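You operate a simulated robot arm through the tools that you are given. There is no shell and no other tool. Be economical: measure what you need, move in short steps, check, and stop when the job is done.

You are at the controls of a simulated two-armed robot. One attempt, no reset.

JOB
Run the belt at slow speed and stop it after three trays pass the middle sensor.
Fine: the drive is off; turn it on first; start with the START button and stop with the small red STOP button, one press each.

It is judged by the outcome, as a careful person would: the job done as asked, and still so three seconds after it is handed in. It fails if anything else is knocked over, pushed out of place, dropped, spilled or broken.

ROBOT AND FRAMES
Two 7-joint arms with two-finger grippers on one trunk, on a base that drives. Base frame: it is fixed to the floor where the robot stands at the start and does not move with it; the origin is under the middle of the robot, x ahead of it, y to its left, z up; the surface under the hand at the start is at about z = 750. Units: mm, rad, N and s.
The left shoulder is at the start at [71, 216, 1321], the right one opposite. With the tool pointing down near the work surface each hand reaches from about 100 to 800 mm from the robot's upright axis, wherever it stands, measured 20 degrees to its own side. Places, roughly: back tension knob [-1400, -2000, 700]; belt jog button [600, -100, 800]; belt speed knob [500, -200, 800]; belt start button [700, 0, 800]; belt step button [600, -100, 800]; belt stop button [600, 0, 800]; belt vent button [300, -300, 600]; blue valve lever [300, -200, 600]; clamp lever of the left belt sensor [100, -800, 1000]; clamp lever of the middle belt sensor [-100, -900, 1000]; clamp lever of the right belt sensor [-1000, -1600, 1000]; front tension knob [-1600, -1700, 700]; grey lock knob [-1300, -1400, 700]; left belt sensor [100, -800, 900]; left gate knob [1100, 300, 700]; left hand wheel [100, -400, 600]. Payload 3.43 kg a hand.
The TCP of each hand is the grasp point between the finger pads, 20 mm short of the fingertips. In the tool frame z runs along the fingers and y along their closing line. The gripper opens to 124 mm. The gripper's body begins 93 mm behind the TCP.
Orientation is that of the tool frame in the base frame, as [roll, pitch, yaw] about the fixed x, y, z axes, in that order (R = Rz(yaw) Ry(pitch) Rx(roll)). With the fingers straight down and closing along the base's y, the tool's x points along the base's -x, its y along +y and its z along -z.

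CONTROLS
- The arms move only by the tool arm_command. It takes "left_targets", "right_targets" or both (then of equal length, played together; a hand with none holds still); each is a list of rows, each an object (a shift or turn left out is 0, a gripper value left out holds the last) with "rotation": the turn, a rotation vector about the tool's x, y, z in rad, a list of three; "travel": the shift along the tool's x, y, z in mm, a list of three; "jaw": the opening, from 0 (shut) to 1 (fully open). In form: [{"rotation": [ax, ay, az], "travel": [dx, dy, dz], "jaw": jaw}, ...]. A call has 1 to 12 rows; each row shifts and turns the commanded pose from where the row before left it, along the tool's axes as they then stand. Rows are played at 5 a second. More than 50 mm and 0.15 rad between two rows, or a gripper value outside its range, and nothing of the call is played. Where a pose cannot be reached the arm comes as near as it can. A force on the tool above 50 N (or 10 N above the force at the start of the call, whichever is more), or a blocked arm, ends the call early, and 0.2 s more pass. Each finger travels about 72 mm/s and halts on what it meets, pressing with about 24 N; the grip force reading is that of the motor and also rises with nothing between the fingers. The clock runs only during rows and for 0.2 s after the last one: add rows that do not move to give the fingers time. It gives the time, the measured TCP pose, the force on the tool (base axes), the opening and the grip force at its end, in the units of the frame above (readings bear some noise), with the torque about the TCP (base axes, N m) and any sound that the robot's microphone picked up.
- Cameras (640 x 400 px; columns grow to the right, rows downward): "scene" is now at [158, -53.7, 1464.5]; the picture's right is [-0.74, -0.68, 0.00], its down [-0.55, 0.61, -0.57] and it looks along [0.38, -0.42, -0.82] (base axes); focal length 214 px, centre (320, 200). "left" rides on the left gripper at [82, -14, -140] in its tool frame; the picture's right is [0.17, 0.99, 0.00], its down [-0.83, 0.14, -0.54] and it looks along [-0.53, 0.09, 0.84] (tool axes); focal length 243 px, centre (320, 200). "right" rides on the right gripper at [82, 14, -140] in its tool frame; the picture's right is [-0.17, 0.99, 0.00], its down [-0.83, -0.14, -0.54] and it looks along [-0.53, -0.09, 0.84] (tool axes); focal length 243 px, centre (320, 200). There is no depth. A picture from a camera that has moved, and an enlarged one, comes with that camera's place and axes in the base frame and with its lens.
- camera(camera): a new picture of that camera. No time passes.
- raise_lower(by): slides the trunk up (or, below 0, down) by that many mm; the arms and the scene camera ride with it, the base frame stays. It gives what a move gives, with no picture.
- drive_base(legs): drives the robot by 1 to 6 legs, each [ahead, left, turn to the left] in mm, mm and rad, along the robot's own axes; the way and the turn of a leg run together, so that a leg with both is an arc; at most 1500 mm and 3.142 rad a leg. The arms and the cameras ride along, it lands a little off, and it stops where it bumps. It gives what a move gives.
- head_to(pan, tilt): turns the head with the scene camera to pan (to the left, within 1.396 rad either way) and tilt (down, from -0.506 to 1.204), counted from straight ahead of the robot. It gives what a move gives.
- inspect(camera, box): a new picture of the part [left, top, right, bottom] of that camera's present view, enlarged. No time passes.
- hand_in(): hands the job in; it is judged then, once.

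Work in short steps. Places have to be worked out from the pictures, the camera data and where the tool is seen: move nearer, look again, correct. Check each grasp and each placing, and mend what went wrong. You have 120 turns and 108 pictures in all, those below and enlarged ones among them. Open the grippers and draw the arms clear of the work before you hand the job in, unless the task says otherwise; then end with one line.

The tools are called after "Request:" as a command line: name --argument value ..., lists and objects as JSON in quotes. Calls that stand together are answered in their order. arm_command: Moves the arms, as the interface text tells. Its arguments: {"type":"object","properties":{"left_targets":{"type":"array","items":{"type":"object","properties":{"rotation":{"type":"array","items":{"type":"number"}},"travel":{"type":"array","items":{"type":"number"}},"jaw":{"type":"number"}}}},"right_targets":{"type":"array","items":{"type":"object","properties":{"rotation":{"type":"array","items":{"type":"number"}},"travel":{"type":"array","items":{"type":"number"}},"jaw":{"type":"number"}}}}},"required":[]} The other tools are called the same way: raise_lower (by) slides the trunk up or down; drive_base (legs) drives the base; head_to (pan, tilt) turns the head that bears the scene camera; camera (camera) takes a picture; inspect (camera, box) takes an enlarged picture of a part of a camera's view; hand_in () hands the job in.

At the start:

```text
clock: 0.0
left_tool_pos: [554.2, 208.8, 1106.5]
left_tool_rot: [3.141, 0.0, -3.141]
left_contact_force: [0.1, 0.2, -0.1]
left_torque: [0.01, 0.01, 0.0]
left_opening: 123.9
left_grasp_force: 0.0
right_tool_pos: [541.5, -240.1, 1100.9]
right_tool_rot: [3.141, -0.001, 3.142]
right_contact_force: [0.2, 0.2, 0.0]
right_torque: [-0.01, -0.01, -0.01]
right_opening: 124.1
right_grasp_force: 0.1
trunk travel left (down, up): [-475.0, 116.0]
robot x, y, heading: [-0.5, -0.1, 0.001]
head pan, tilt: [-0.829, 0.965]
```

scene: 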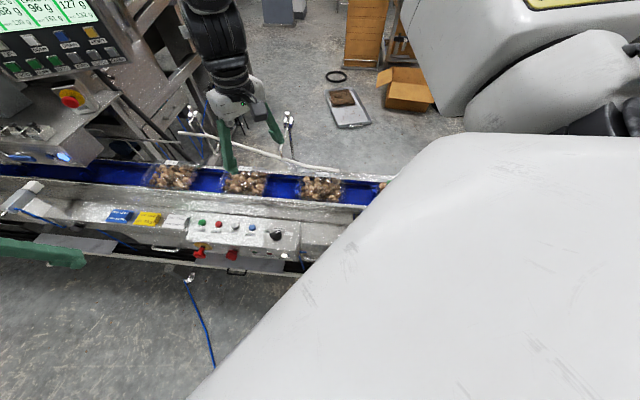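
right: 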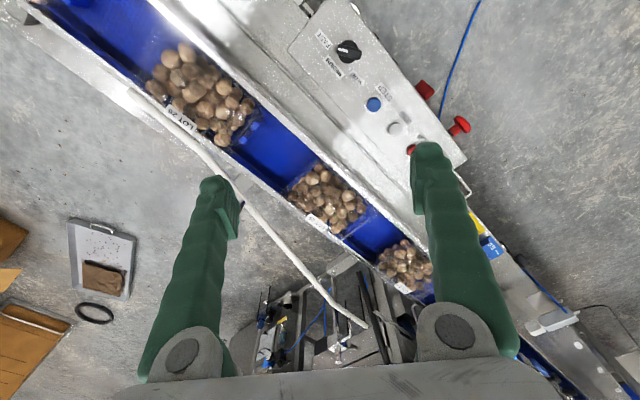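
left: 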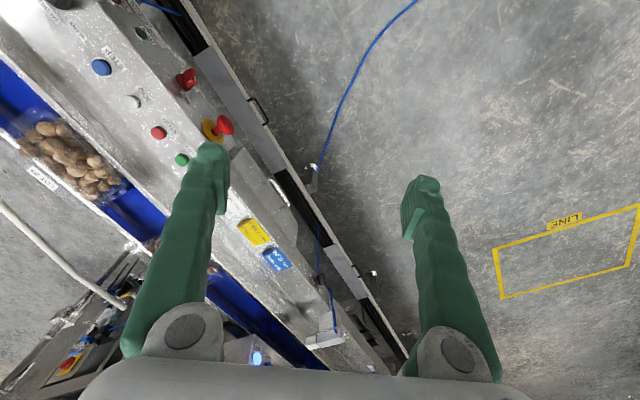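

The panel lies between the two hands, with the buttons, the speed knob, and red switches on its near face. I'll look at it enlarged from all three cameras.

Request:
inspect --camera "scene" --box '[100, 190, 320, 300]'

Request:
inspect --camera "right" --box '[280, 0, 520, 200]'

Request:
inspect --camera "left" --box '[40, 0, 340, 200]'

```text
2.91 times, centred on (210, 245) of scene
camera zoom: at [158.0, -53.7, 1464.5], right [-0.74, -0.68, 0.0], down [-0.55, 0.61, -0.57], along [0.38, -0.42, -0.82], focal length 624 px, centre (640, 69)
```

zoom: 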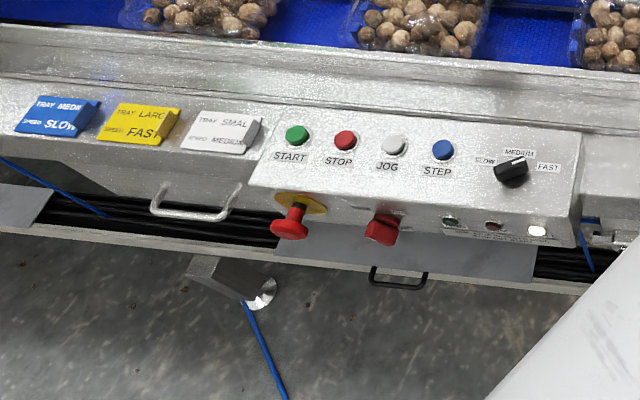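

```text
2.00 times, centred on (400, 100) of right
camera zoom: at [458.8, -224.4, 1240.8], right [0.17, 0.99, 0.0], down [0.83, -0.14, 0.54], along [0.53, -0.09, -0.84], focal length 485 px, centre (160, 400)
```

zoom: 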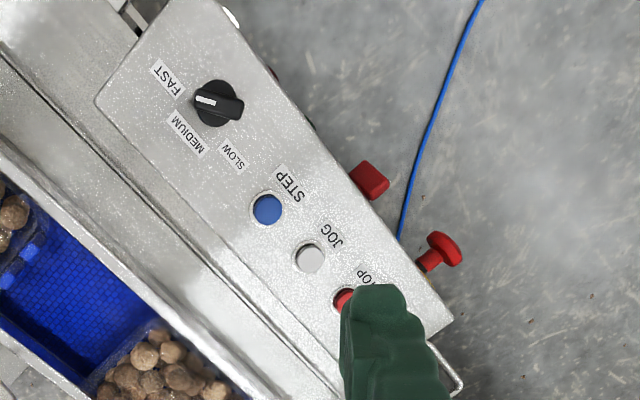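

```text
2.00 times, centred on (190, 100) of left
camera zoom: at [470.9, 195.4, 1246.1], right [-0.17, 0.99, 0.0], down [0.83, 0.14, 0.54], along [0.53, 0.09, -0.84], focal length 485 px, centre (580, 400)
```

zoom: 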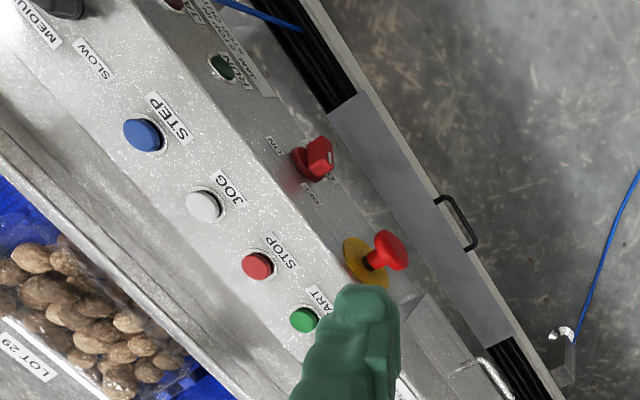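

The panel is clear: START, STOP, JOG and STEP buttons, a speed knob, a red ON/OFF rotary switch on the front face and a mushroom e-stop. Next I look along the belt to the sensors.

Request:
head_to --pan -1.39 --tilt 0.5

Request:
camera --camera "scene"

```text
clock: 1.0
left_tool_pos: [553.6, 208.5, 1107.1]
left_tool_rot: [3.14, -0.001, 3.141]
left_contact_force: [-0.3, 0.8, -0.4]
left_torque: [0.01, 0.0, -0.02]
left_opening: 124.0
left_grasp_force: 0.0
right_tool_pos: [539.9, -239.3, 1101.2]
right_tool_rot: [3.141, 0.0, 3.141]
right_contact_force: [0.8, -0.2, -0.5]
right_torque: [0.01, 0.01, 0.01]
right_opening: 123.9
right_grasp_force: 0.0
trunk travel left (down, up): [-475.0, 116.0]
robot x, y, heading: [-0.5, 0.4, -0.001]
head pan, tilt: [-1.389, 0.499]
```

```text
101 pictures are left
camera scene: at [126.0, -90.1, 1503.0], right [-0.98, -0.18, 0.0], down [-0.09, 0.47, -0.88], along [0.16, -0.86, -0.48], focal length 214 px, centre (320, 200)
```

scene: 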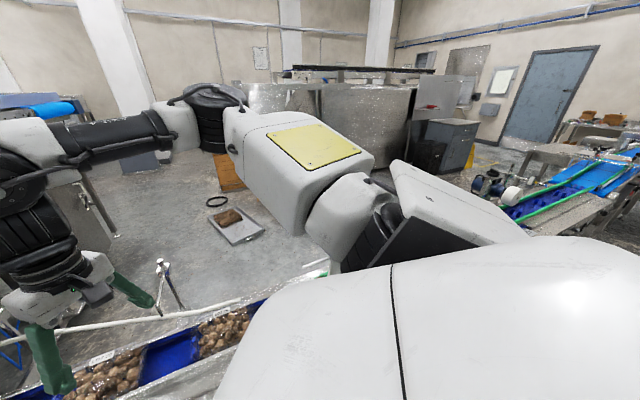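

Triangulating the pictures gives START ≈(703,-40,806), STOP ≈(654,-75), knob ≈(474,-182,815), drive switch ≈(564,-43,745) and e-stop ≈(640,30,757). I turn the left hand to face the panel front and shut its jaws, so that its camera can see the drive switch.

Request:
arm_command --left_targets '[{"rotation": [0, 0, 0.134], "jaw": 0}, {"rotation": [0, 0, 0.134]}, {"rotation": [0, 0, 0.134]}, {"rotation": [0, 0, 0.134]}, {"rotation": [0, 0, 0.134]}, {"rotation": [0, 0, 0.134]}, {"rotation": [0, 0, 0.134]}, {"rotation": [0, -0.15, 0]}, {"rotation": [0, -0.15, 0]}, {"rotation": [0, -0.15, 0]}, {"rotation": [0, -0.15, 0]}, {"rotation": [0, -0.15, 0]}]'

Request:
camera --camera "left"

```text
clock: 3.6
left_tool_pos: [553.2, 210.1, 1107.3]
left_tool_rot: [3.14, 0.752, 2.202]
left_contact_force: [0.1, 0.3, 0.9]
left_torque: [-0.01, 0.0, 0.03]
left_opening: 0.1
left_grasp_force: 24.1
right_tool_pos: [540.2, -236.5, 1102.7]
right_tool_rot: [-3.139, 0.001, -3.141]
right_contact_force: [0.6, -0.7, 0.0]
right_torque: [0.0, -0.02, -0.02]
right_opening: 123.9
right_grasp_force: 0.0
trunk travel left (down, up): [-475.0, 116.0]
robot x, y, heading: [-0.5, 0.8, 0.0]
head pan, tilt: [-1.389, 0.499]
```

```text
100 pictures are left
camera left: at [449.2, 327.5, 1152.6], right [0.72, 0.68, -0.11], down [0.25, -0.11, 0.96], along [0.64, -0.72, -0.25], focal length 243 px, centre (320, 200)
```

left: 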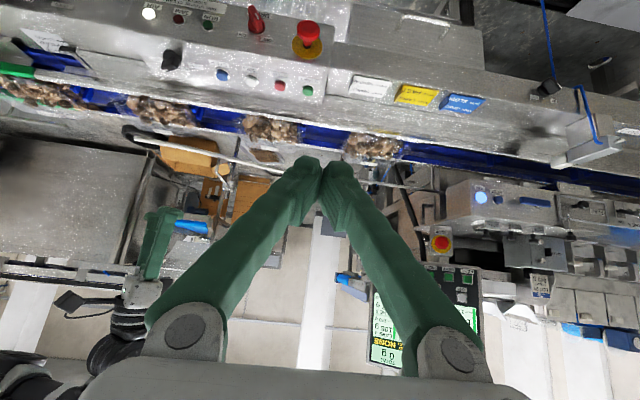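

The orientation is as planned (the picture is upside down). I move down and along to face the drive switch from about 150 mm.

Request:
arm_command --left_targets '[{"travel": [20.4, -17.6, 32.7]}, {"travel": [20.4, -17.6, 32.7]}, {"travel": [20.4, -17.6, 32.7]}, {"travel": [20.4, -17.6, 32.7]}, {"travel": [20.4, -17.6, 32.7]}, {"travel": [20.4, -17.6, 32.7]}, {"travel": [20.4, -17.6, 32.7]}, {"travel": [20.4, -17.6, 32.7]}]'

Request:
camera --camera "left"

```text
clock: 5.4
left_tool_pos: [475.7, 78.0, 803.8]
left_tool_rot: [3.139, 0.749, 2.205]
left_contact_force: [0.5, -0.3, 1.1]
left_torque: [-0.02, -0.01, -0.01]
left_opening: 0.0
left_grasp_force: 23.8
right_tool_pos: [539.8, -241.0, 1101.1]
right_tool_rot: [-3.14, -0.001, -3.14]
right_contact_force: [-1.1, 0.5, 1.1]
right_torque: [0.03, 0.0, 0.05]
right_opening: 123.9
right_grasp_force: 0.1
trunk travel left (down, up): [-475.0, 116.0]
robot x, y, heading: [1.1, 0.1, -0.003]
head pan, tilt: [-1.389, 0.499]
```

```text
99 pictures are left
camera left: at [370.8, 195.5, 850.3], right [0.72, 0.68, -0.11], down [0.25, -0.11, 0.96], along [0.64, -0.72, -0.25], focal length 243 px, centre (320, 200)
```

left: 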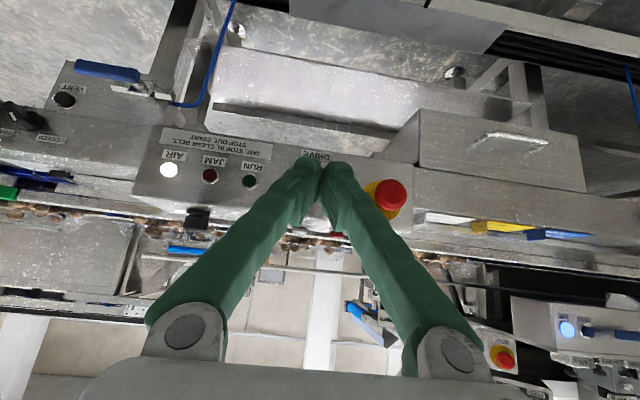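

The DRIVE switch is hidden behind the fingertips. I slide sideways 70 mm to expose it.

Request:
arm_command --left_targets '[{"travel": [0, -35, 0]}, {"travel": [0, -35, 0]}]'

Request:
inspect --camera "left" --box '[220, 110, 480, 270]'

```text
clock: 6.0
left_tool_pos: [418.9, 35.9, 805.4]
left_tool_rot: [-3.141, 0.749, 2.203]
left_contact_force: [-0.4, 0.6, 0.3]
left_torque: [0.01, -0.01, -0.05]
left_opening: 0.0
left_grasp_force: 24.1
right_tool_pos: [541.0, -240.3, 1100.8]
right_tool_rot: [-3.141, 0.003, -3.14]
right_contact_force: [-0.4, 0.0, -0.7]
right_torque: [0.01, 0.01, 0.01]
right_opening: 123.9
right_grasp_force: 0.0
trunk travel left (down, up): [-475.0, 116.0]
robot x, y, heading: [3.2, -1.6, -0.004]
head pan, tilt: [-1.389, 0.499]
```

```text
2.46 times, centred on (350, 190) of left
camera zoom: at [314.5, 154.0, 851.2], right [0.72, 0.68, -0.11], down [0.25, -0.11, 0.96], along [0.64, -0.72, -0.25], focal length 597 px, centre (246, 225)
```

zoom: 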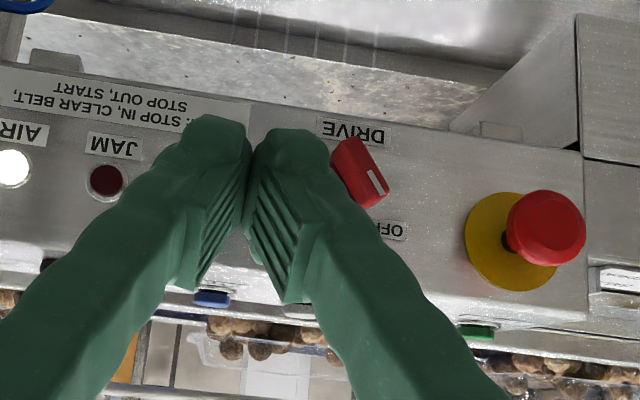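

The switch pointer is toward OFF (upper left as an operator sees it), so ON should be about 90° clockwise. I level the tool to point straight at the face, open the jaws to about 50 mm and take up a place in front of the switch.

Request:
arm_command --left_targets '[{"rotation": [0, -0.137, 0], "jaw": 0.45}, {"rotation": [0, -0.137, 0]}, {"rotation": [0, -0.137, 0]}, {"rotation": [0, -0.137, 0]}, {"rotation": [0, -0.137, 0]}, {"rotation": [0, -0.137, 0]}, {"travel": [23, 24, 15]}, {"travel": [23, 24, 15]}, {"travel": [24, 25, 15]}]'

Request:
camera --camera "left"

```text
clock: 8.0
left_tool_pos: [504.5, 44.0, 732.8]
left_tool_rot: [-1.768, 1.569, -2.706]
left_contact_force: [0.1, -0.3, -0.1]
left_torque: [-0.02, 0.0, 0.0]
left_opening: 55.6
left_grasp_force: 0.1
right_tool_pos: [541.0, -239.0, 1101.3]
right_tool_rot: [3.141, 0.001, -3.141]
right_contact_force: [0.2, -0.4, -0.5]
right_torque: [0.0, 0.05, 0.0]
right_opening: 123.9
right_grasp_force: 0.1
trunk travel left (down, up): [-475.0, 116.0]
robot x, y, heading: [-0.1, 4.9, -0.001]
head pan, tilt: [-1.389, 0.499]
```

```text
97 pictures are left
camera left: at [409.2, 149.1, 650.6], right [0.8, 0.58, -0.17], down [-0.21, 0.52, 0.83], along [0.57, -0.63, 0.53], focal length 243 px, centre (320, 200)
```

left: 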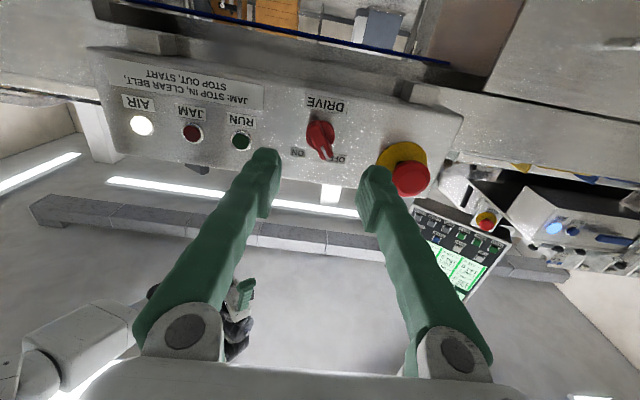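

A clear view of the switch between the fingers. I enlarge it to read the handle's angle and where ON is.

Request:
inspect --camera "left" --box '[240, 80, 400, 180]'

```text
4.00 times, centred on (320, 130) of left
camera zoom: at [409.2, 149.1, 650.6], right [0.8, 0.58, -0.17], down [-0.21, 0.52, 0.83], along [0.57, -0.63, 0.53], focal length 970 px, centre (320, 480)
```

zoom: 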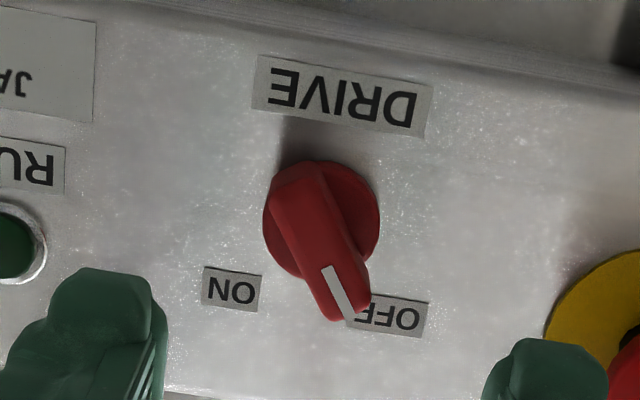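

The pivot is at about (567,-43,734) and the handle stands about 30° to the OFF side, so ON should be about 60–70° clockwise. I turn the jaws to match the handle and advance to within 40 mm.

Request:
arm_command --left_targets '[{"rotation": [0, 0, -0.14], "jaw": 0.36}, {"rotation": [0, 0, -0.14]}, {"rotation": [0, 0, -0.14]}, {"rotation": [0, 0, -0.14]}, {"travel": [0, 0, 33]}, {"travel": [0, 0, 32]}, {}]'

Request:
inspect --camera "left" --box '[200, 60, 440, 210]'

```text
clock: 9.6
left_tool_pos: [542.6, -7.7, 733.4]
left_tool_rot: [-1.568, 1.011, -2.509]
left_contact_force: [1.2, 0.6, -0.1]
left_torque: [0.04, 0.0, 0.02]
left_opening: 44.7
left_grasp_force: 0.0
right_tool_pos: [540.9, -239.0, 1101.7]
right_tool_rot: [3.141, -0.001, -3.141]
right_contact_force: [0.1, 0.1, -0.1]
right_torque: [0.01, -0.02, -0.02]
right_opening: 124.2
right_grasp_force: 0.2
trunk travel left (down, up): [-475.0, 116.0]
robot x, y, heading: [-0.9, -1.7, 0.0]
head pan, tilt: [-1.389, 0.499]
```

```text
2.67 times, centred on (320, 135) of left
camera zoom: at [413.8, 72.1, 670.4], right [0.6, 0.44, -0.66], down [0.13, 0.77, 0.63], along [0.79, -0.47, 0.4], focal length 647 px, centre (320, 373)
```

zoom: 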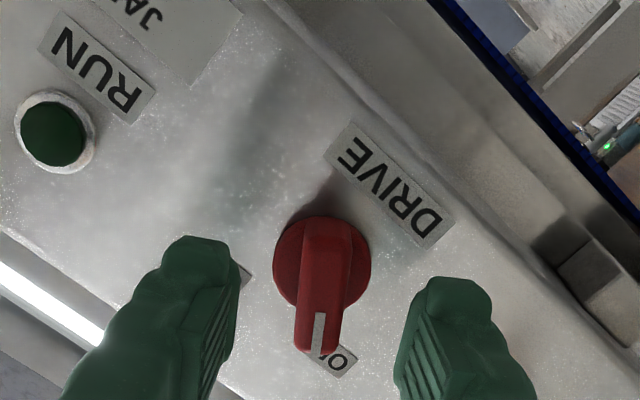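

The jaws straddle the handle and line up with it. I advance 36 mm and close.

Request:
arm_command --left_targets '[{"travel": [0, 0, 18]}, {"travel": [0, 0, 18]}, {"jaw": 0.05}, {}, {}]'

Request:
inspect --camera "left" --box '[200, 60, 440, 210]'

```text
clock: 10.8
left_tool_pos: [561.4, -35.7, 730.4]
left_tool_rot: [-1.574, 1.009, -2.511]
left_contact_force: [-18.1, 17.5, -1.2]
left_torque: [-0.17, -0.07, 0.09]
left_opening: 13.4
left_grasp_force: 44.8
right_tool_pos: [539.9, -238.7, 1103.2]
right_tool_rot: [-3.14, 0.002, -3.141]
right_contact_force: [0.6, 0.7, -0.5]
right_torque: [-0.02, 0.0, 0.04]
right_opening: 124.2
right_grasp_force: 0.1
trunk travel left (down, up): [-475.0, 116.0]
robot x, y, heading: [1.0, -0.3, 0.001]
head pan, tilt: [-1.389, 0.499]
```

```text
2.67 times, centred on (320, 135) of left
camera zoom: at [432.8, 45.5, 669.3], right [0.6, 0.44, -0.67], down [0.13, 0.77, 0.63], along [0.79, -0.47, 0.4], focal length 647 px, centre (320, 373)
```

zoom: 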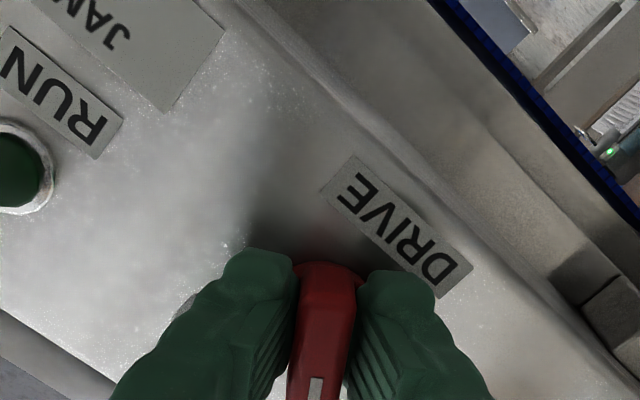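

The handle is gripped (13.4 mm) with the tips lightly pressing. I back off 2 mm and turn clockwise by about 1 rad.

Request:
arm_command --left_targets '[{"travel": [0, 0, -2]}, {"rotation": [0, 0, 0.14]}, {"rotation": [0, 0, 0.14]}, {"rotation": [0, 0, 0.14]}, {"rotation": [0, 0, 0.14]}, {"rotation": [0, 0, 0.14]}, {"rotation": [0, 0, 0.14]}, {"rotation": [0, 0, 0.14]}, {}]'

Request:
inspect --camera "left" --box '[160, 40, 480, 240]'

```text
clock: 12.8
left_tool_pos: [562.5, -35.1, 731.0]
left_tool_rot: [1.579, 1.149, 0.643]
left_contact_force: [-9.4, 15.8, -18.5]
left_torque: [0.13, 0.06, 0.01]
left_opening: 12.7
left_grasp_force: 45.0
right_tool_pos: [541.9, -238.0, 1102.1]
right_tool_rot: [-3.141, 0.0, 3.14]
right_contact_force: [-0.1, -0.9, -0.2]
right_torque: [0.02, -0.01, -0.04]
right_opening: 124.0
right_grasp_force: 0.1
trunk travel left (down, up): [-475.0, 116.0]
robot x, y, heading: [0.3, -3.3, -0.003]
head pan, tilt: [-1.389, 0.499]
```

```text
2.00 times, centred on (320, 140) of left
camera zoom: at [495.3, 91.6, 651.1], right [0.78, 0.57, 0.25], down [-0.49, 0.31, 0.82], along [0.39, -0.76, 0.52], focal length 485 px, centre (320, 320)
```

zoom: 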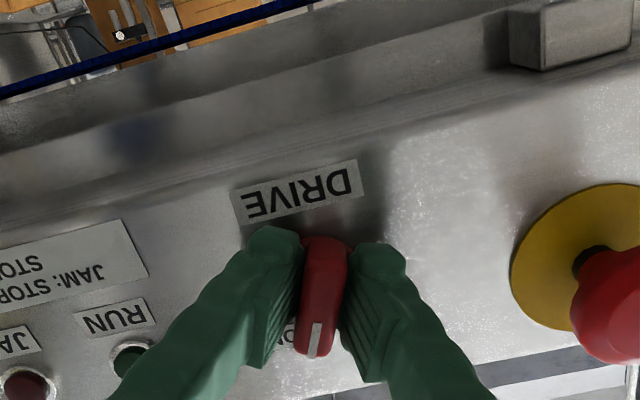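

The handle now stands about 24° past upright on the ON side. I turn a further 0.25 rad and watch the forces.

Request:
arm_command --left_targets '[{"rotation": [0, 0, 0.13]}, {"rotation": [0, 0, 0.12]}, {}]'

Request:
inspect --camera "left" --box '[160, 40, 480, 240]'

```text
clock: 13.6
left_tool_pos: [562.6, -33.6, 732.2]
left_tool_rot: [1.576, 0.903, 0.634]
left_contact_force: [-8.7, 21.1, -16.0]
left_torque: [-0.72, 1.07, 0.02]
left_opening: 13.2
left_grasp_force: 45.0
right_tool_pos: [540.7, -237.1, 1101.6]
right_tool_rot: [-3.139, 0.0, -3.141]
right_contact_force: [-0.3, -1.2, -0.4]
right_torque: [-0.02, 0.01, -0.01]
right_opening: 124.3
right_grasp_force: 0.2
trunk travel left (down, up): [-475.0, 116.0]
robot x, y, heading: [1.7, 4.8, 0.001]
head pan, tilt: [-1.389, 0.499]
```

```text
2.00 times, centred on (320, 140) of left
camera zoom: at [511.0, 103.1, 658.8], right [0.71, 0.52, 0.48], down [-0.65, 0.19, 0.74], along [0.29, -0.83, 0.47], focal length 485 px, centre (320, 320)
```

zoom: 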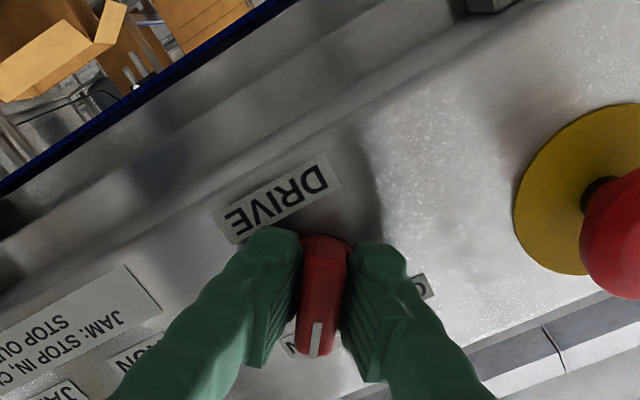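

The torque has risen to about 1.3 N m: that's the end stop. I release, back off and look.

Request:
arm_command --left_targets '[{"rotation": [0, 0, -0.05]}, {"jaw": 0.36}, {}, {}, {"travel": [0, 0, -40]}, {"travel": [0, 0, -40]}, {"travel": [0, 0, -20]}]'

Request:
inspect --camera "left" --box '[160, 40, 480, 240]'

```text
clock: 15.2
left_tool_pos: [501.9, 42.3, 734.1]
left_tool_rot: [1.569, 0.951, 0.63]
left_contact_force: [0.3, 0.2, -0.7]
left_torque: [0.05, 0.02, 0.0]
left_opening: 44.8
left_grasp_force: 0.1
right_tool_pos: [541.7, -241.2, 1102.0]
right_tool_rot: [3.141, 0.0, -3.141]
right_contact_force: [0.2, -0.1, 0.4]
right_torque: [0.03, -0.01, -0.01]
right_opening: 124.0
right_grasp_force: 0.1
trunk travel left (down, up): [-475.0, 116.0]
robot x, y, heading: [1.4, 0.4, -0.005]
head pan, tilt: [-1.389, 0.499]
```

```text
2.00 times, centred on (320, 140) of left
camera zoom: at [448.9, 177.6, 659.4], right [0.73, 0.53, 0.44], down [-0.62, 0.22, 0.76], along [0.31, -0.82, 0.49], focal length 485 px, centre (320, 320)
```

zoom: 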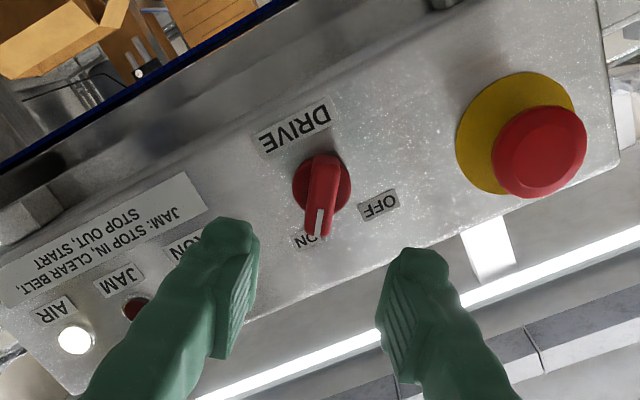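

DRIVE is at ON. Next is the speed knob, viewed with the right hand's camera; meanwhile I draw the left hand back and straighten its roll.

Request:
arm_command --left_targets '[{"rotation": [0, 0, -0.14], "travel": [0, 0, -20]}, {"rotation": [0, 0, -0.14], "travel": [0, 0, -20]}, {"rotation": [0, 0, -0.14], "travel": [0, 0, -20]}, {"rotation": [0, 0, -0.14]}, {"rotation": [0, 0, -0.06], "jaw": 0}, {"rotation": [0, 0.15, 0], "travel": [-20, 0, 0]}, {"rotation": [0, 0.15, 0], "travel": [-30, 0, 0]}, {"rotation": [0, 0.15, 0], "travel": [-30, 0, 0]}, {"rotation": [0, 0.15, 0], "travel": [-30, 0, 0]}, {"rotation": [0, 0.15, 0], "travel": [-30, 0, 0]}]'

Request:
inspect --camera "right" --box '[300, 10, 400, 90]'

```text
clock: 17.4
left_tool_pos: [493.7, 57.6, 861.4]
left_tool_rot: [-3.14, 0.818, 2.205]
left_contact_force: [-0.6, 0.5, -1.0]
left_torque: [-0.02, -0.02, 0.01]
left_opening: 0.0
left_grasp_force: 23.9
right_tool_pos: [542.3, -240.8, 1100.2]
right_tool_rot: [3.141, -0.002, -3.141]
right_contact_force: [0.0, -0.7, -0.6]
right_torque: [0.05, 0.02, 0.0]
right_opening: 124.0
right_grasp_force: 0.1
trunk travel left (down, up): [-475.0, 116.0]
robot x, y, heading: [2.6, -1.5, -0.002]
head pan, tilt: [-1.389, 0.499]
```

```text
5.00 times, centred on (350, 50) of right
camera zoom: at [460.7, -225.5, 1239.8], right [0.17, 0.99, 0.0], down [0.83, -0.14, 0.54], along [0.53, -0.09, -0.84], focal length 1213 px, centre (170, 950)
```

zoom: 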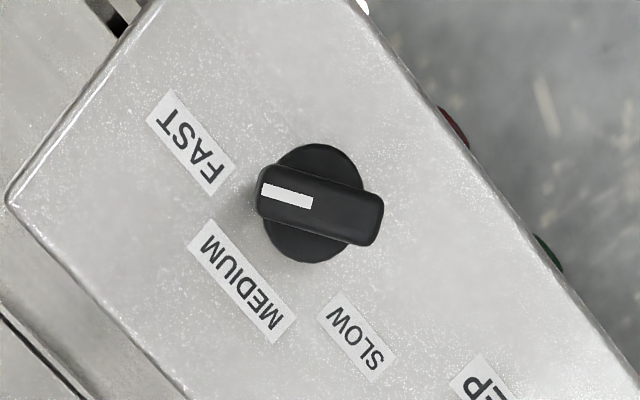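

The pointer is at about +62°, i.e. FAST (MEDIUM 0°, SLOW about -60°), so the knob must turn about 120° counter-clockwise. I turn the right hand's jaws to straddle the knob bar, starting from the clockwise side.

Request:
arm_command --right_targets '[{"rotation": [0, 0, 0.143], "jaw": 0.35}, {"rotation": [0, 0, 0.143]}, {"rotation": [0, 0, 0.143]}, {"rotation": [0, 0, 0.143]}, {"rotation": [0, 0, 0.143]}, {"rotation": [0, 0, 0.143]}, {"rotation": [0, 0, 0.143]}, {"rotation": [0, 0, 0.143]}, {"rotation": [0, 0, 0.143]}, {"rotation": [0, 0, 0.143]}, {"rotation": [0, 0, 0.143]}, {"rotation": [0, 0, 0.143]}]'

Request:
arm_command --right_targets '[{"rotation": [0, 0, 0.143]}, {"rotation": [0, 0, 0.143]}, {"travel": [4.9, -17.1, 30]}, {"travel": [4.9, -17.1, 30]}, {"travel": [4.9, -17.1, 30]}, {"travel": [4.9, -17.1, 30]}, {"travel": [4.9, -17.1, 30]}]'

Request:
camera --camera "right"

```text
clock: 20.0
left_tool_pos: [492.8, 59.0, 864.7]
left_tool_rot: [3.139, 0.822, 2.205]
left_contact_force: [0.1, -0.4, -0.5]
left_torque: [-0.03, -0.01, -0.05]
left_opening: 0.0
left_grasp_force: 24.1
right_tool_pos: [540.6, -239.2, 1100.8]
right_tool_rot: [3.141, 0.0, 2.951]
right_contact_force: [-0.4, -0.4, 0.3]
right_torque: [0.02, 0.0, -0.01]
right_opening: 43.4
right_grasp_force: 0.2
right hand out of reach, approached as far as the arm can: row 2, 3, 4, 5, 6, 7, 8, 9, 10, 11, 12
trunk travel left (down, up): [-475.0, 116.0]
robot x, y, heading: [-2.5, -1.6, 0.001]
head pan, tilt: [-1.389, 0.499]
```

```text
clock: 21.6
left_tool_pos: [492.2, 59.0, 865.3]
left_tool_rot: [-3.141, 0.819, 2.203]
left_contact_force: [0.1, 0.7, -0.4]
left_torque: [-0.04, 0.01, 0.05]
left_opening: 0.1
left_grasp_force: 24.2
right_tool_pos: [500.5, -319.4, 952.0]
right_tool_rot: [3.139, 0.003, 2.95]
right_contact_force: [0.9, -0.4, 0.0]
right_torque: [0.03, -0.01, 0.01]
right_opening: 43.2
right_grasp_force: 0.0
right hand out of reach, approached as far as the arm can: row 1, 2
trunk travel left (down, up): [-475.0, 116.0]
robot x, y, heading: [3.8, 1.0, -0.002]
head pan, tilt: [-1.389, 0.499]
```

```text
89 pictures are left
camera right: at [422.4, -290.2, 1091.1], right [0.35, 0.94, 0.0], down [0.79, -0.29, 0.54], along [0.51, -0.19, -0.84], focal length 243 px, centre (320, 200)
```

right: 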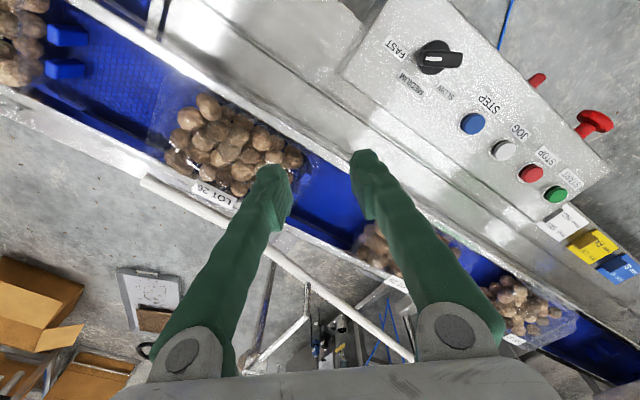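

The right wrist is near its limit clockwise (only 0.19 rad was reached). Its range must lie the other way, so I test counter-clockwise turning here in the air.

Request:
arm_command --right_targets '[{"rotation": [0, 0, -0.147]}, {"rotation": [0, 0, -0.147]}, {"rotation": [0, 0, -0.147]}, {"rotation": [0, 0, -0.147]}, {"rotation": [0, 0, -0.147]}, {"rotation": [0, 0, -0.147]}, {"rotation": [0, 0, -0.147]}, {"rotation": [0, 0, -0.147]}, {"rotation": [0, 0, -0.147]}]'

Request:
arm_command --right_targets '[{"rotation": [0, 0, -0.147]}, {"rotation": [0, 0, -0.147]}, {"rotation": [0, 0, -0.147]}, {"rotation": [0, 0, -0.147]}, {"rotation": [0, 0, -0.147]}, {"rotation": [0, 0, -0.147]}, {"rotation": [0, 0, -0.147]}, {"rotation": [0, 0, -0.147]}, {"rotation": [0, 0, -0.147]}, {"rotation": [0, 0, -0.147]}, {"rotation": [0, 0, -0.147]}, {"rotation": [0, 0, -0.147]}]'

```text
clock: 23.6
left_tool_pos: [493.2, 58.5, 864.5]
left_tool_rot: [3.14, 0.822, 2.205]
left_contact_force: [0.2, -0.4, 0.2]
left_torque: [-0.02, 0.0, -0.01]
left_opening: 0.1
left_grasp_force: 23.8
right_tool_pos: [501.3, -318.4, 952.5]
right_tool_rot: [3.14, -0.001, -2.007]
right_contact_force: [-0.6, 0.2, 0.2]
right_torque: [-0.02, 0.0, 0.03]
right_opening: 43.3
right_grasp_force: 0.1
trunk travel left (down, up): [-475.0, 116.0]
robot x, y, heading: [-3.2, -1.6, -0.003]
head pan, tilt: [-1.389, 0.499]
```

```text
clock: 26.2
left_tool_pos: [491.6, 58.7, 864.3]
left_tool_rot: [3.141, 0.824, 2.205]
left_contact_force: [0.3, 0.7, -0.1]
left_torque: [-0.02, -0.02, 0.01]
left_opening: 0.0
left_grasp_force: 24.1
right_tool_pos: [501.3, -317.7, 952.0]
right_tool_rot: [3.142, 0.0, -0.244]
right_contact_force: [-0.1, -0.3, 0.7]
right_torque: [0.01, 0.0, 0.0]
right_opening: 43.4
right_grasp_force: 0.0
trunk travel left (down, up): [-475.0, 116.0]
robot x, y, heading: [-1.7, -2.2, 0.003]
head pan, tilt: [-1.389, 0.499]
```

The counter-clockwise range is ample. I go back to the angle matching the knob bar (yaw ≈ -2.01) and then move above the knob.

Request:
arm_command --right_targets '[{"rotation": [0, 0, 0.1475]}, {"rotation": [0, 0, 0.1475]}, {"rotation": [0, 0, 0.1475]}, {"rotation": [0, 0, 0.1475]}, {"rotation": [0, 0, 0.1475]}, {"rotation": [0, 0, 0.1475]}, {"rotation": [0, 0, 0.1475]}, {"rotation": [0, 0, 0.1475]}, {"rotation": [0, 0, 0.1475]}, {"rotation": [0, 0, 0.1475]}, {"rotation": [0, 0, 0.1475]}, {"rotation": [0, 0, 0.1475]}]'

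Request:
arm_command --right_targets '[{"travel": [-28, 20.5, 13]}, {"travel": [-28, 20.5, 13]}, {"travel": [-28, 20.5, 13]}, {"travel": [-27, 20, 13]}, {}]'

Request:
camera --camera "right"

```text
clock: 28.8
left_tool_pos: [492.8, 58.7, 864.9]
left_tool_rot: [3.141, 0.822, 2.204]
left_contact_force: [-0.6, 0.0, -0.6]
left_torque: [0.03, 0.01, 0.03]
left_opening: 0.0
left_grasp_force: 24.2
right_tool_pos: [499.8, -320.0, 952.0]
right_tool_rot: [3.141, 0.0, -2.018]
right_contact_force: [-0.3, 1.2, 0.9]
right_torque: [0.0, -0.02, 0.02]
right_opening: 43.2
right_grasp_force: 0.0
trunk travel left (down, up): [-475.0, 116.0]
robot x, y, heading: [-1.2, -1.5, -0.001]
head pan, tilt: [-1.389, 0.499]
```

```text
clock: 30.0
left_tool_pos: [491.3, 59.0, 864.0]
left_tool_rot: [-3.141, 0.821, 2.203]
left_contact_force: [-0.6, 0.2, -0.9]
left_torque: [0.0, 0.01, 0.02]
left_opening: 0.0
left_grasp_force: 23.9
right_tool_pos: [475.5, -184.0, 900.3]
right_tool_rot: [-3.142, -0.001, -2.016]
right_contact_force: [0.3, -0.2, 0.4]
right_torque: [0.02, 0.01, -0.01]
right_opening: 43.6
right_grasp_force: 0.0
trunk travel left (down, up): [-475.0, 116.0]
robot x, y, heading: [-2.2, -0.7, -0.004]
head pan, tilt: [-1.389, 0.499]
```

```text
88 pictures are left
camera right: at [427.8, -251.6, 1039.0], right [-0.82, 0.57, 0.0], down [0.48, 0.69, 0.54], along [0.31, 0.44, -0.84], focal length 243 px, centre (320, 200)
```

right: 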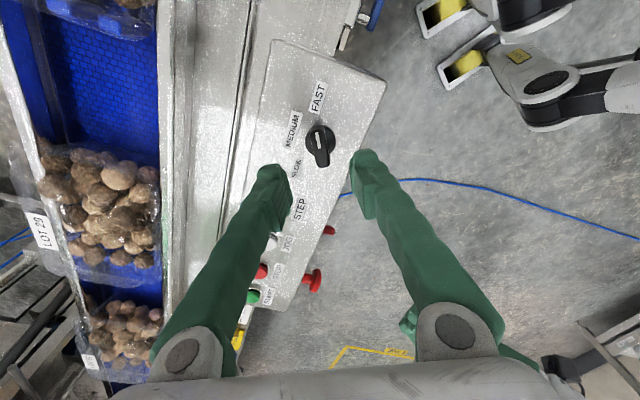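

The jaws straddle the knob bar and line up with it. I descend 76 mm and close.

Request:
arm_command --right_targets '[{"travel": [0, 0, 26]}, {"travel": [0, 0, 26]}, {"travel": [0, 0, 14]}, {"travel": [0, 0, 10]}, {}]'

Request:
inspect --camera "right" --box '[220, 80, 420, 205]'

```text
clock: 31.2
left_tool_pos: [492.9, 59.7, 864.6]
left_tool_rot: [-3.141, 0.823, 2.203]
left_contact_force: [0.7, 0.1, 0.8]
left_torque: [0.0, 0.01, -0.01]
left_opening: 0.0
left_grasp_force: 23.6
right_tool_pos: [474.7, -183.1, 823.4]
right_tool_rot: [-3.141, 0.001, -2.016]
right_contact_force: [0.1, -0.8, -1.3]
right_torque: [0.01, -0.01, 0.01]
right_opening: 43.3
right_grasp_force: 0.0
trunk travel left (down, up): [-475.0, 116.0]
robot x, y, heading: [-0.8, -0.0, 0.0]
head pan, tilt: [-1.389, 0.499]
```

```text
3.20 times, centred on (320, 142) of right
camera zoom: at [427.5, -250.2, 963.1], right [-0.82, 0.57, 0.0], down [0.48, 0.69, 0.54], along [0.31, 0.44, -0.84], focal length 776 px, centre (320, 384)
```

zoom: 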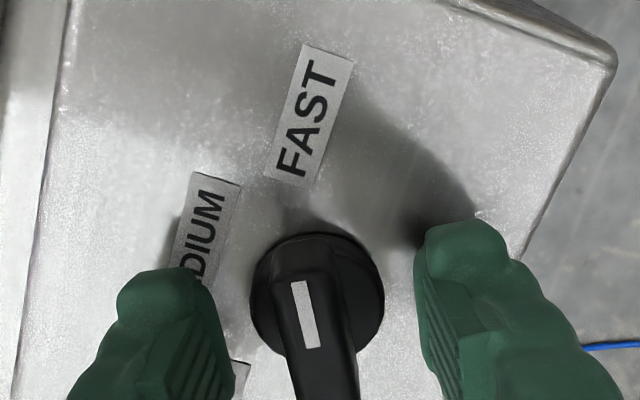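

The fingers are on both sides of the bar; I close on it.

Request:
arm_command --right_targets '[{"travel": [0, 0, 4]}, {"jaw": 0.03}, {}, {}]'

Request:
inspect --camera "right" --box '[220, 80, 420, 205]'

```text
clock: 32.2
left_tool_pos: [493.6, 59.2, 864.9]
left_tool_rot: [3.141, 0.822, 2.204]
left_contact_force: [-0.2, 0.3, 0.7]
left_torque: [0.03, 0.0, -0.01]
left_opening: 0.1
left_grasp_force: 24.2
right_tool_pos: [475.4, -181.2, 820.7]
right_tool_rot: [-3.14, 0.003, -2.015]
right_contact_force: [5.9, -1.4, 8.9]
right_torque: [0.06, -0.1, 0.64]
right_opening: 13.2
right_grasp_force: 45.2
trunk travel left (down, up): [-475.0, 116.0]
robot x, y, heading: [-2.4, -2.4, -0.002]
head pan, tilt: [-1.389, 0.499]
```

```text
3.20 times, centred on (320, 142) of right
camera zoom: at [427.8, -250.2, 959.6], right [-0.82, 0.57, 0.0], down [0.48, 0.69, 0.54], along [0.31, 0.44, -0.84], focal length 776 px, centre (320, 384)
```

zoom: 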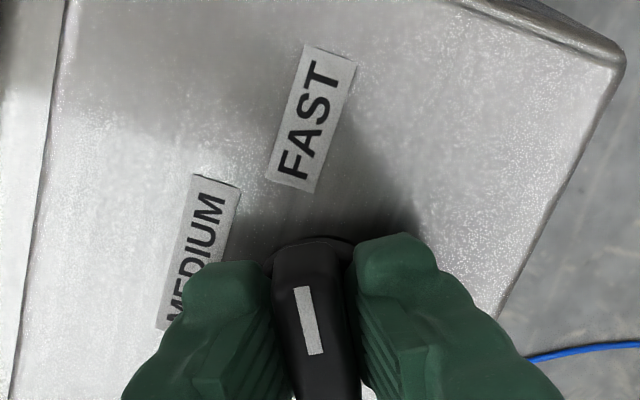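

The bar is gripped (13.2 mm). I turn counter-clockwise by 1.0 rad first.

Request:
arm_command --right_targets '[{"rotation": [0, 0, -0.145], "travel": [0, 0, -1]}, {"rotation": [0, 0, -0.145]}, {"rotation": [0, 0, -0.145]}, {"rotation": [0, 0, -0.145]}, {"rotation": [0, 0, -0.145]}, {"rotation": [0, 0, -0.145]}, {"rotation": [0, 0, -0.145]}, {}]'

Request:
inspect --camera "right" --box '[220, 80, 420, 205]'

```text
clock: 34.0
left_tool_pos: [493.3, 58.0, 864.3]
left_tool_rot: [-3.142, 0.822, 2.205]
left_contact_force: [0.6, 0.3, 0.4]
left_torque: [0.0, 0.0, -0.02]
left_opening: 0.0
left_grasp_force: 24.0
right_tool_pos: [475.2, -183.4, 820.7]
right_tool_rot: [3.141, -0.002, -0.999]
right_contact_force: [3.1, 0.1, 3.9]
right_torque: [-0.06, -0.04, 0.03]
right_opening: 13.1
right_grasp_force: 45.0
trunk travel left (down, up): [-475.0, 116.0]
robot x, y, heading: [1.0, 0.8, 0.002]
head pan, tilt: [-1.389, 0.499]
```

```text
3.20 times, centred on (320, 142) of right
camera zoom: at [507.9, -258.6, 959.7], right [-0.92, -0.39, 0.0], down [-0.33, 0.77, 0.54], along [-0.21, 0.5, -0.84], focal length 776 px, centre (320, 384)
```

zoom: 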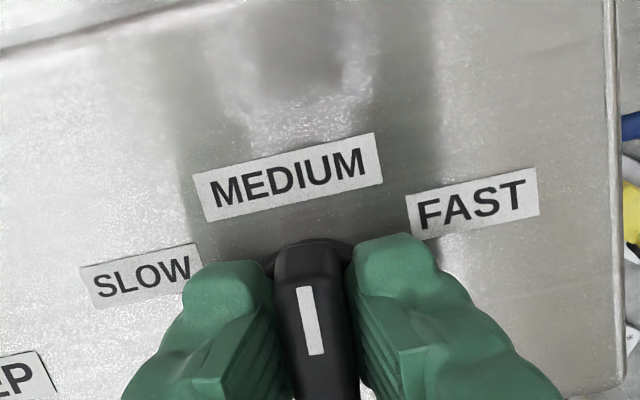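

The knob is at MEDIUM; I continue another 1.0 rad towards SLOW.

Request:
arm_command --right_targets '[{"rotation": [0, 0, -0.145]}, {"rotation": [0, 0, -0.145]}, {"rotation": [0, 0, -0.145]}, {"rotation": [0, 0, -0.145]}, {"rotation": [0, 0, -0.145]}, {"rotation": [0, 0, -0.145]}, {"rotation": [0, 0, -0.145]}, {}]'

Request:
inspect --camera "right" --box '[220, 80, 420, 205]'

```text
clock: 35.8
left_tool_pos: [493.8, 58.6, 864.1]
left_tool_rot: [-3.141, 0.822, 2.203]
left_contact_force: [0.4, 0.0, -0.6]
left_torque: [0.03, 0.03, 0.01]
left_opening: 0.0
left_grasp_force: 23.8
right_tool_pos: [473.5, -184.1, 820.4]
right_tool_rot: [-3.141, 0.0, 0.016]
right_contact_force: [0.7, -1.8, -0.8]
right_torque: [-0.02, -0.15, 0.02]
right_opening: 13.1
right_grasp_force: 45.3
trunk travel left (down, up): [-475.0, 116.0]
robot x, y, heading: [0.9, 4.2, -0.005]
head pan, tilt: [-1.389, 0.499]
```

```text
3.20 times, centred on (320, 142) of right
camera zoom: at [556.9, -195.3, 959.6], right [-0.15, -0.99, 0.0], down [-0.83, 0.13, 0.54], along [-0.53, 0.08, -0.84], focal length 776 px, centre (320, 384)
```

zoom: 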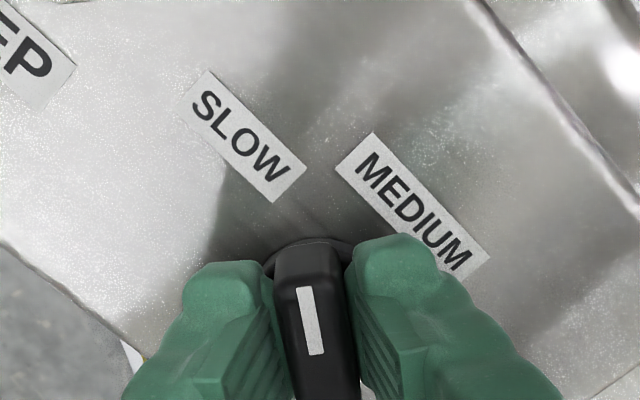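

The pointer is near SLOW (about 55° from MEDIUM) with no torque yet. I turn a little further to seat it against the detent or stop.

Request:
arm_command --right_targets '[{"rotation": [0, 0, -0.06]}, {"rotation": [0, 0, -0.06]}, {}]'

Request:
inspect --camera "right" --box '[220, 80, 420, 205]'

```text
clock: 36.6
left_tool_pos: [492.9, 58.4, 864.5]
left_tool_rot: [3.141, 0.821, 2.203]
left_contact_force: [-0.1, -0.3, 0.0]
left_torque: [0.02, 0.0, 0.0]
left_opening: 0.0
left_grasp_force: 23.8
right_tool_pos: [474.6, -184.2, 819.7]
right_tool_rot: [-3.14, -0.002, 0.134]
right_contact_force: [-0.9, -5.0, -1.4]
right_torque: [-0.04, 0.08, -0.58]
right_opening: 13.0
right_grasp_force: 45.3
trunk travel left (down, up): [-475.0, 116.0]
robot x, y, heading: [0.7, 1.7, -0.002]
head pan, tilt: [-1.389, 0.499]
```

```text
3.20 times, centred on (320, 142) of right
camera zoom: at [557.9, -185.7, 959.6], right [-0.03, -1.0, 0.0], down [-0.84, 0.03, 0.54], along [-0.54, 0.02, -0.84], focal length 776 px, centre (320, 384)
```

zoom: 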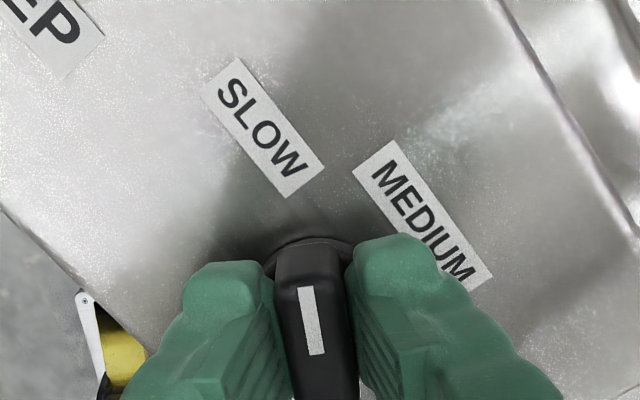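

Stop torque of 0.6 N m, the mirror of the FAST end: it is seated at SLOW. I release, rise and verify.

Request:
arm_command --right_targets '[{"rotation": [0, 0, 0.03]}, {"jaw": 0.35}, {}, {}, {"travel": [0, 0, -40]}, {"travel": [0, 0, -45]}, {"travel": [0, 0, -45]}]'

Request:
inspect --camera "right" --box '[200, 60, 440, 210]'

```text
clock: 38.2
left_tool_pos: [491.9, 59.4, 864.2]
left_tool_rot: [-3.142, 0.822, 2.203]
left_contact_force: [-0.1, 0.2, 0.1]
left_torque: [0.01, -0.02, 0.0]
left_opening: 0.0
left_grasp_force: 24.0
right_tool_pos: [474.9, -184.0, 951.4]
right_tool_rot: [-3.141, 0.001, 0.104]
right_contact_force: [-0.1, 0.5, 0.5]
right_torque: [0.02, 0.01, -0.02]
right_opening: 43.3
right_grasp_force: 0.0
trunk travel left (down, up): [-475.0, 116.0]
robot x, y, heading: [-3.4, -1.6, 0.003]
head pan, tilt: [-1.389, 0.499]
```

```text
2.67 times, centred on (320, 135) of right
camera zoom: at [557.4, -187.3, 1090.6], right [-0.06, -1.0, 0.0], down [-0.84, 0.05, 0.54], along [-0.54, 0.03, -0.84], focal length 647 px, centre (320, 373)
```

zoom: 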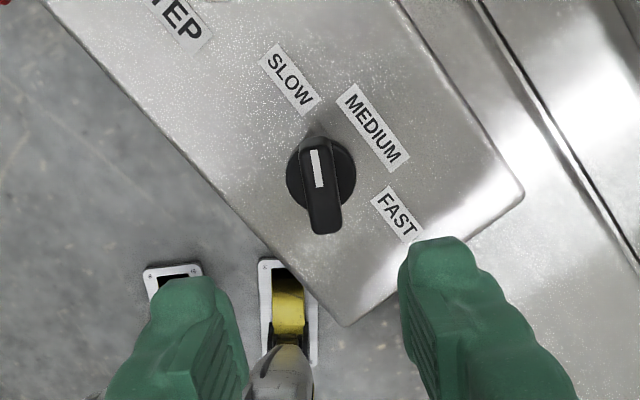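

SLOW confirmed. Now I find a view of the middle sensor, first with the head camera.

Request:
head_to --pan -1.39 --tilt 0.75

Request:
camera --camera "scene"

Request:
camera --camera "right"

```text
clock: 38.9
left_tool_pos: [493.8, 58.6, 863.8]
left_tool_rot: [-3.142, 0.821, 2.205]
left_contact_force: [0.6, 0.5, -0.2]
left_torque: [0.01, 0.0, 0.01]
left_opening: 0.0
left_grasp_force: 24.5
right_tool_pos: [475.9, -182.9, 951.3]
right_tool_rot: [3.14, 0.0, 0.104]
right_contact_force: [-1.0, -0.7, 0.3]
right_torque: [0.02, -0.02, -0.02]
right_opening: 43.6
right_grasp_force: 0.1
trunk travel left (down, up): [-475.0, 116.0]
robot x, y, heading: [-2.7, 1.1, 0.003]
head pan, tilt: [-1.389, 0.75]
```

```text
81 pictures are left
camera scene: at [124.6, -82.3, 1481.1], right [-0.98, -0.18, 0.0], down [-0.12, 0.67, -0.73], along [0.13, -0.72, -0.68], focal length 214 px, centre (320, 200)
```

scene: 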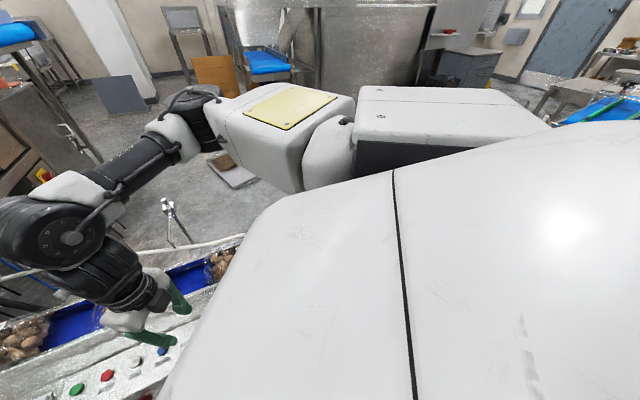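

```text
80 pictures are left
camera right: at [558.3, -187.5, 1089.8], right [-0.06, -1.0, 0.0], down [-0.84, 0.05, 0.54], along [-0.54, 0.03, -0.84], focal length 243 px, centre (320, 200)
```

right: 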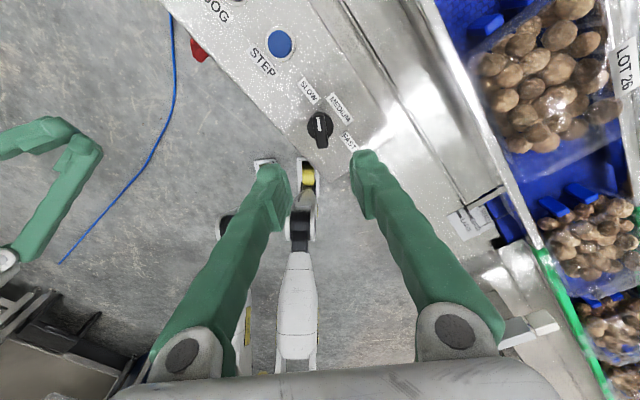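

The trunk hides the sensors from the head, so the right hand's camera will watch. I raise it over the belt further along and turn it to look along the belt toward the middle sensor.

Request:
arm_command --right_targets '[{"travel": [-28.4, 30.6, -26]}, {"travel": [-28.4, 30.6, -26]}, {"travel": [-28.4, 30.6, -26]}, {"travel": [-28.4, 30.6, -26]}, {"travel": [-28.4, 30.6, -26]}, {"rotation": [0, 0, -0.145]}, {"rotation": [0, 0, -0.145]}, {"rotation": [0, 0, -0.145]}, {"rotation": [0, 0, -0.145]}, {"rotation": [0, 0, -0.145]}]'

Request:
camera --camera "right"

```text
clock: 41.1
left_tool_pos: [493.1, 58.6, 863.1]
left_tool_rot: [-3.141, 0.822, 2.205]
left_contact_force: [-0.1, 0.7, 0.7]
left_torque: [0.0, 0.01, 0.0]
left_opening: 0.0
left_grasp_force: 24.3
right_tool_pos: [368.0, -325.4, 1061.0]
right_tool_rot: [-3.141, 0.001, 0.83]
right_contact_force: [0.2, 0.3, -0.2]
right_torque: [0.03, -0.01, 0.05]
right_opening: 43.6
right_grasp_force: 0.0
right hand out of reach, approached as far as the arm can: row 5
trunk travel left (down, up): [-475.0, 116.0]
robot x, y, heading: [1.5, -0.7, -0.002]
head pan, tilt: [-1.389, 0.75]
```

```text
79 pictures are left
camera right: at [433.3, -273.2, 1200.8], right [0.62, -0.79, 0.0], down [-0.66, -0.52, 0.54], along [-0.42, -0.33, -0.84], focal length 243 px, centre (320, 200)
```

right: 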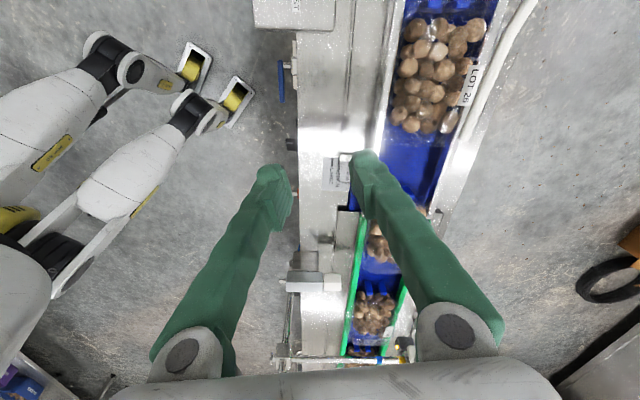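

The left sensor's bridge appears at the bottom of the picture. I tilt the hand to look further along the belt.

Request:
arm_command --right_targets '[{"rotation": [0, -0.15, 0]}, {"rotation": [0, -0.15, 0]}, {"rotation": [0, -0.15, 0]}, {"rotation": [0, -0.15, 0]}]'

Request:
camera --camera "right"

```text
clock: 42.1
left_tool_pos: [493.6, 60.1, 863.9]
left_tool_rot: [-3.138, 0.822, 2.206]
left_contact_force: [-0.6, 0.1, -0.3]
left_torque: [-0.04, 0.03, -0.04]
left_opening: 0.0
left_grasp_force: 24.0
right_tool_pos: [369.4, -324.7, 1061.9]
right_tool_rot: [3.139, 0.603, 0.831]
right_contact_force: [-0.3, -0.3, 0.6]
right_torque: [0.0, 0.03, 0.04]
right_opening: 43.3
right_grasp_force: 0.0
trunk travel left (down, up): [-475.0, 116.0]
robot x, y, heading: [-1.4, -0.5, 0.001]
head pan, tilt: [-1.389, 0.75]
```

```text
78 pictures are left
camera right: at [478.3, -223.4, 1129.9], right [0.64, -0.77, 0.1], down [-0.36, -0.18, 0.92], along [-0.68, -0.62, -0.39], focal length 243 px, centre (320, 200)
```

right: 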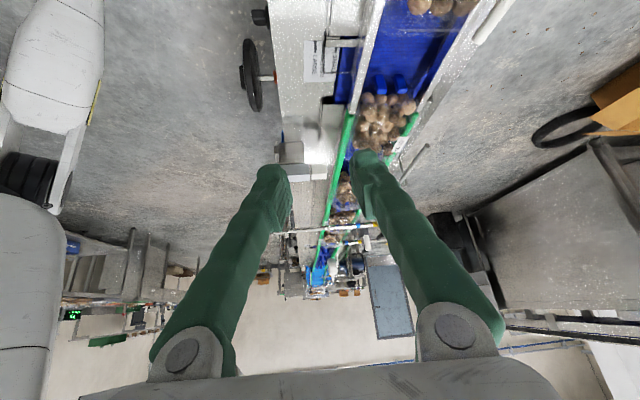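

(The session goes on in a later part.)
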